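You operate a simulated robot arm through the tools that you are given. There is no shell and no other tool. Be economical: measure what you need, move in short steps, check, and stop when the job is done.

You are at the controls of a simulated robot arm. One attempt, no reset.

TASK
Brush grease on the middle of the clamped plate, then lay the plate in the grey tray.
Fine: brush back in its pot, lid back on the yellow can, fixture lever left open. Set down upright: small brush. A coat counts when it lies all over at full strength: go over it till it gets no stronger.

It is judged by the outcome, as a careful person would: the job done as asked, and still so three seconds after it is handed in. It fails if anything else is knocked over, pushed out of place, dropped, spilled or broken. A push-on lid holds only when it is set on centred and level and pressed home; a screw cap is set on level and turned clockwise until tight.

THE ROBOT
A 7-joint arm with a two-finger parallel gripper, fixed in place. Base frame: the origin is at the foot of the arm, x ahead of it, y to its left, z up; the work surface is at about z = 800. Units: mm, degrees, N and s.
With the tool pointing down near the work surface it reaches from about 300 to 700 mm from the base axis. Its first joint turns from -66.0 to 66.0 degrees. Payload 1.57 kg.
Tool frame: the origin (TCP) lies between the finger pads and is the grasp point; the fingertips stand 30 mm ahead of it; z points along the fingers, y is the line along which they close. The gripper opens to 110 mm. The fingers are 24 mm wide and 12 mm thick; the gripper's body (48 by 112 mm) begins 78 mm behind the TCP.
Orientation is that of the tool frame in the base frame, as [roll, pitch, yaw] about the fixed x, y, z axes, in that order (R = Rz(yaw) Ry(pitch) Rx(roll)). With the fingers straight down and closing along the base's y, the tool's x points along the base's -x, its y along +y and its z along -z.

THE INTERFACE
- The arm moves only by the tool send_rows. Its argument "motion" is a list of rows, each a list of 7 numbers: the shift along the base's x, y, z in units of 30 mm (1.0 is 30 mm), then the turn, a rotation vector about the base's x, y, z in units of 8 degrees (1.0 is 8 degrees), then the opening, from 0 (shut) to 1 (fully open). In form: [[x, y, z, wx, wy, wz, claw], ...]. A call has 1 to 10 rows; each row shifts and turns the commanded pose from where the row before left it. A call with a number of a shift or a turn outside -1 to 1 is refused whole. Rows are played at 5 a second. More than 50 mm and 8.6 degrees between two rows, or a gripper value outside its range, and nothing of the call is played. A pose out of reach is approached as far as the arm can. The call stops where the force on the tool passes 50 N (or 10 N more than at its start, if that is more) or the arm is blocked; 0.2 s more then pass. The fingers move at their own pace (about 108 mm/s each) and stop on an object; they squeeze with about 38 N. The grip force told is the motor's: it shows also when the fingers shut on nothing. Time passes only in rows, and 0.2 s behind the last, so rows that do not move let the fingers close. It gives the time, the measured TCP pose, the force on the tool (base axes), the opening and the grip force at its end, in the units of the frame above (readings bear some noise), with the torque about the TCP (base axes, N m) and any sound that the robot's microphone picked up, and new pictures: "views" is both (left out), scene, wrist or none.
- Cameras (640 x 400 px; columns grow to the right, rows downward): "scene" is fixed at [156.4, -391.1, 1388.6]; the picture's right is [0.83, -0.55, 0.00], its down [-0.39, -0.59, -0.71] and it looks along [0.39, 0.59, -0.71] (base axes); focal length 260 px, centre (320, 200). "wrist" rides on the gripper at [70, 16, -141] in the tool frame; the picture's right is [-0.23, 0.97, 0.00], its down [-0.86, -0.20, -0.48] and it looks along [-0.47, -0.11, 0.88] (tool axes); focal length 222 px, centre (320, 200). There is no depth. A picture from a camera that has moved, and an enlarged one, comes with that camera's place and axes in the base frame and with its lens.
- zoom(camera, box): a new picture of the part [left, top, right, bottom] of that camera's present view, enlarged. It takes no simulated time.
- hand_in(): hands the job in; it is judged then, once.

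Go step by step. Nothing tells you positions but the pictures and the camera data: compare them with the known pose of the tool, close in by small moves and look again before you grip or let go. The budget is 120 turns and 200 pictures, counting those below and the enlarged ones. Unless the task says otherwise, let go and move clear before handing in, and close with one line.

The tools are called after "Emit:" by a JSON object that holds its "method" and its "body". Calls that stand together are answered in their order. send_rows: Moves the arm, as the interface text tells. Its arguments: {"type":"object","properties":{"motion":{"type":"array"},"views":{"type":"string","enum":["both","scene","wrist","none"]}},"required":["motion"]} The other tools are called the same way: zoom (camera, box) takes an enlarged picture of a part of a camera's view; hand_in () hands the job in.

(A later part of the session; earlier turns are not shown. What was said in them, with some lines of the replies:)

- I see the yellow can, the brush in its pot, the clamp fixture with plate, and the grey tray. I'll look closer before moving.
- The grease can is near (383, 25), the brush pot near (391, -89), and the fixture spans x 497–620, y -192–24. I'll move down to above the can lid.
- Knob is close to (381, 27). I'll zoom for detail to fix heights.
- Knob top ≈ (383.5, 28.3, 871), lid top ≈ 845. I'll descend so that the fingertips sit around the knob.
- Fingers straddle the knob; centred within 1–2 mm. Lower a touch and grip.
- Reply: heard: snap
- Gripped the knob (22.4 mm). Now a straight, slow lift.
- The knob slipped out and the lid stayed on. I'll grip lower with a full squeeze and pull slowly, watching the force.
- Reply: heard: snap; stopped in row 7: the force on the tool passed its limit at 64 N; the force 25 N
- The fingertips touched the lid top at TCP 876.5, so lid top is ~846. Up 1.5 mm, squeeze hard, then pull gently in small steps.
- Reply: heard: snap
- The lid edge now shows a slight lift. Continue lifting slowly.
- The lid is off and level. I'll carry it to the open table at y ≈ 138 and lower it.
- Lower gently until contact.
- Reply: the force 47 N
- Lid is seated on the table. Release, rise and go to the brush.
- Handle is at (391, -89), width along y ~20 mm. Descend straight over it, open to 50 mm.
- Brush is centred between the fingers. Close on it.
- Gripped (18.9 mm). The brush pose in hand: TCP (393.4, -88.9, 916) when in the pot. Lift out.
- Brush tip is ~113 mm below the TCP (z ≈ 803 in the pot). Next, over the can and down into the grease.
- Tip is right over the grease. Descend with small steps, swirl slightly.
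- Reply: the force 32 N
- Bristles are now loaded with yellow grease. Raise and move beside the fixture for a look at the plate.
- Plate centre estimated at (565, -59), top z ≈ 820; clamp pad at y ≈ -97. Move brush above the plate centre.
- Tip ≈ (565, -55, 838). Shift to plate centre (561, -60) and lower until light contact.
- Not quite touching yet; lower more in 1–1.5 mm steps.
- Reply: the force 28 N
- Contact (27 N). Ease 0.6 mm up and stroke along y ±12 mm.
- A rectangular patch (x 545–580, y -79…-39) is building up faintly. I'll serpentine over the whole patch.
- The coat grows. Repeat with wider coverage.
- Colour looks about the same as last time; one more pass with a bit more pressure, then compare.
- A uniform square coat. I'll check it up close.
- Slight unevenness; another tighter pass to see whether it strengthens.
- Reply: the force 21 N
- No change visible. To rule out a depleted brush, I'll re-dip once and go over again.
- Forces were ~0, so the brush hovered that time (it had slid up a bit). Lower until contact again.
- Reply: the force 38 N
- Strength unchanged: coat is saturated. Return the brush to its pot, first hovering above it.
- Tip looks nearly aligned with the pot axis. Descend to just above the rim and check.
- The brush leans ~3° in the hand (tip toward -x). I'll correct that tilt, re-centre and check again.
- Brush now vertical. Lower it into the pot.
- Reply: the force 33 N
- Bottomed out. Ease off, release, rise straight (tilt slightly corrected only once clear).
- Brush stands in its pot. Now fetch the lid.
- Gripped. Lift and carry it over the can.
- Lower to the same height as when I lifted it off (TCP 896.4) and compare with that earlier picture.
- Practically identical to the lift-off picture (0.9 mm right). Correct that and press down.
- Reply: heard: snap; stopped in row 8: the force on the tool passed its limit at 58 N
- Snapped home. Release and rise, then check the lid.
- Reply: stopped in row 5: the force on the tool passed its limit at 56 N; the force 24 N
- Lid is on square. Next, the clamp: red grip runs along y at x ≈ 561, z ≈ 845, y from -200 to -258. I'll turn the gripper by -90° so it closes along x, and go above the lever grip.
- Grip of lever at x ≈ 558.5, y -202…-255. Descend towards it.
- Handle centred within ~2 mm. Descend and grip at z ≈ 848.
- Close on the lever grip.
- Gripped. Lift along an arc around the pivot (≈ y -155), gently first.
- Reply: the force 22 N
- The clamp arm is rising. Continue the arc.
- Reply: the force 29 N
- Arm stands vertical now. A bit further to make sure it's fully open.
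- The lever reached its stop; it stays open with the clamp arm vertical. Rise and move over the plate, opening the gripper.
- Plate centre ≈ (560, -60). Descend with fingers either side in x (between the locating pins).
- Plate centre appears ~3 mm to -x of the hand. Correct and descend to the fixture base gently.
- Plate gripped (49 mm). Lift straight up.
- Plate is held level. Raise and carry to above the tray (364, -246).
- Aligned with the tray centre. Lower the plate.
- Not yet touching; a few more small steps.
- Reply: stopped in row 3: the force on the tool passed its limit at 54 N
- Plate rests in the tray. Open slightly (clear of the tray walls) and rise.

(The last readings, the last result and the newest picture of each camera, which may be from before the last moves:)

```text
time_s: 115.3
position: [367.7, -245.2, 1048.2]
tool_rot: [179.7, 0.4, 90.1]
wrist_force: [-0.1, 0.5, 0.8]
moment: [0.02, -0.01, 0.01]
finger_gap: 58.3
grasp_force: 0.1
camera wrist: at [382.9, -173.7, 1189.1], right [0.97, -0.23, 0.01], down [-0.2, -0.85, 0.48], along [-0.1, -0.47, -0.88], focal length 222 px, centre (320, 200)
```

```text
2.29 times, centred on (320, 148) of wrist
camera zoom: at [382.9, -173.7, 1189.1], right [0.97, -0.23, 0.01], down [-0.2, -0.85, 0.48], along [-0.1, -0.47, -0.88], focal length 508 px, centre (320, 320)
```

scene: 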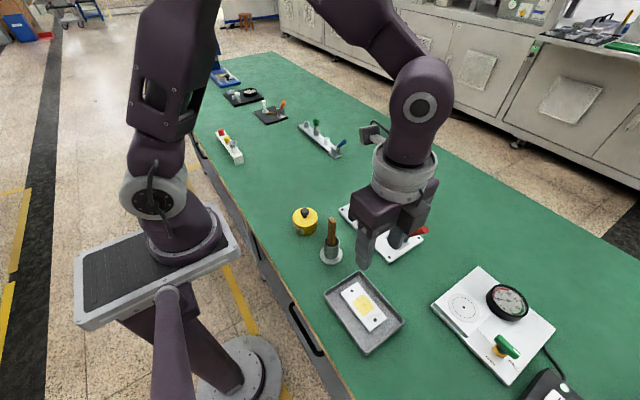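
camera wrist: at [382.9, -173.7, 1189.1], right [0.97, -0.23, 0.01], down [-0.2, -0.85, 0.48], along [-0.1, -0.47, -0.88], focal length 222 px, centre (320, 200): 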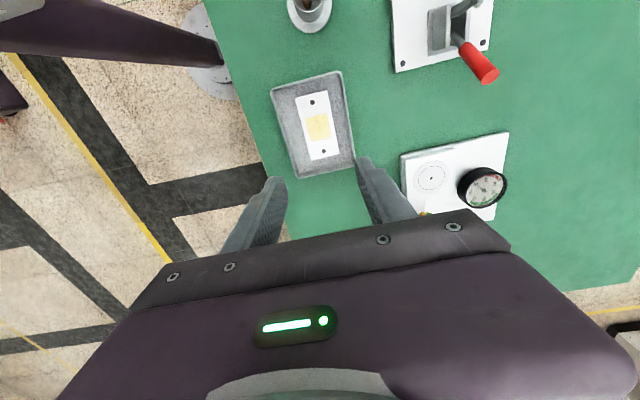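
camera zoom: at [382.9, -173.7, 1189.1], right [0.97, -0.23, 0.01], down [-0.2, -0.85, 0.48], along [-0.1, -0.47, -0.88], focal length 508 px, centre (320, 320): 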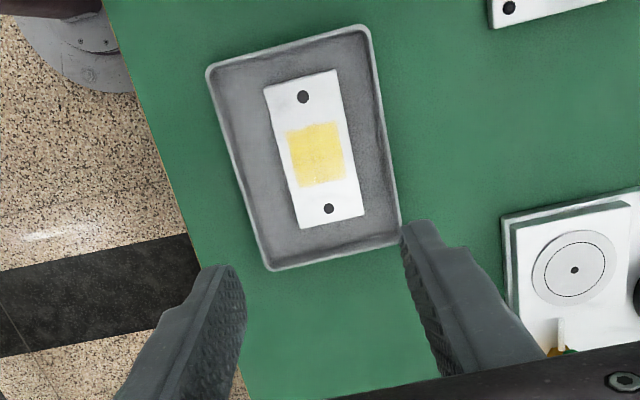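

The greased plate lies flat in the tray. The lever is open, the lid is on and the brush stands in its pot, so I'm handing in.

Emit:
{"method": "hand_in", "body": {}}

```text
The job is handed in.
```

The job is handed in. The plate is greased in the middle and lies flat in the grey tray. The brush is upright in its pot, the lid is pressed home on the yellow can, and the fixture lever is open.
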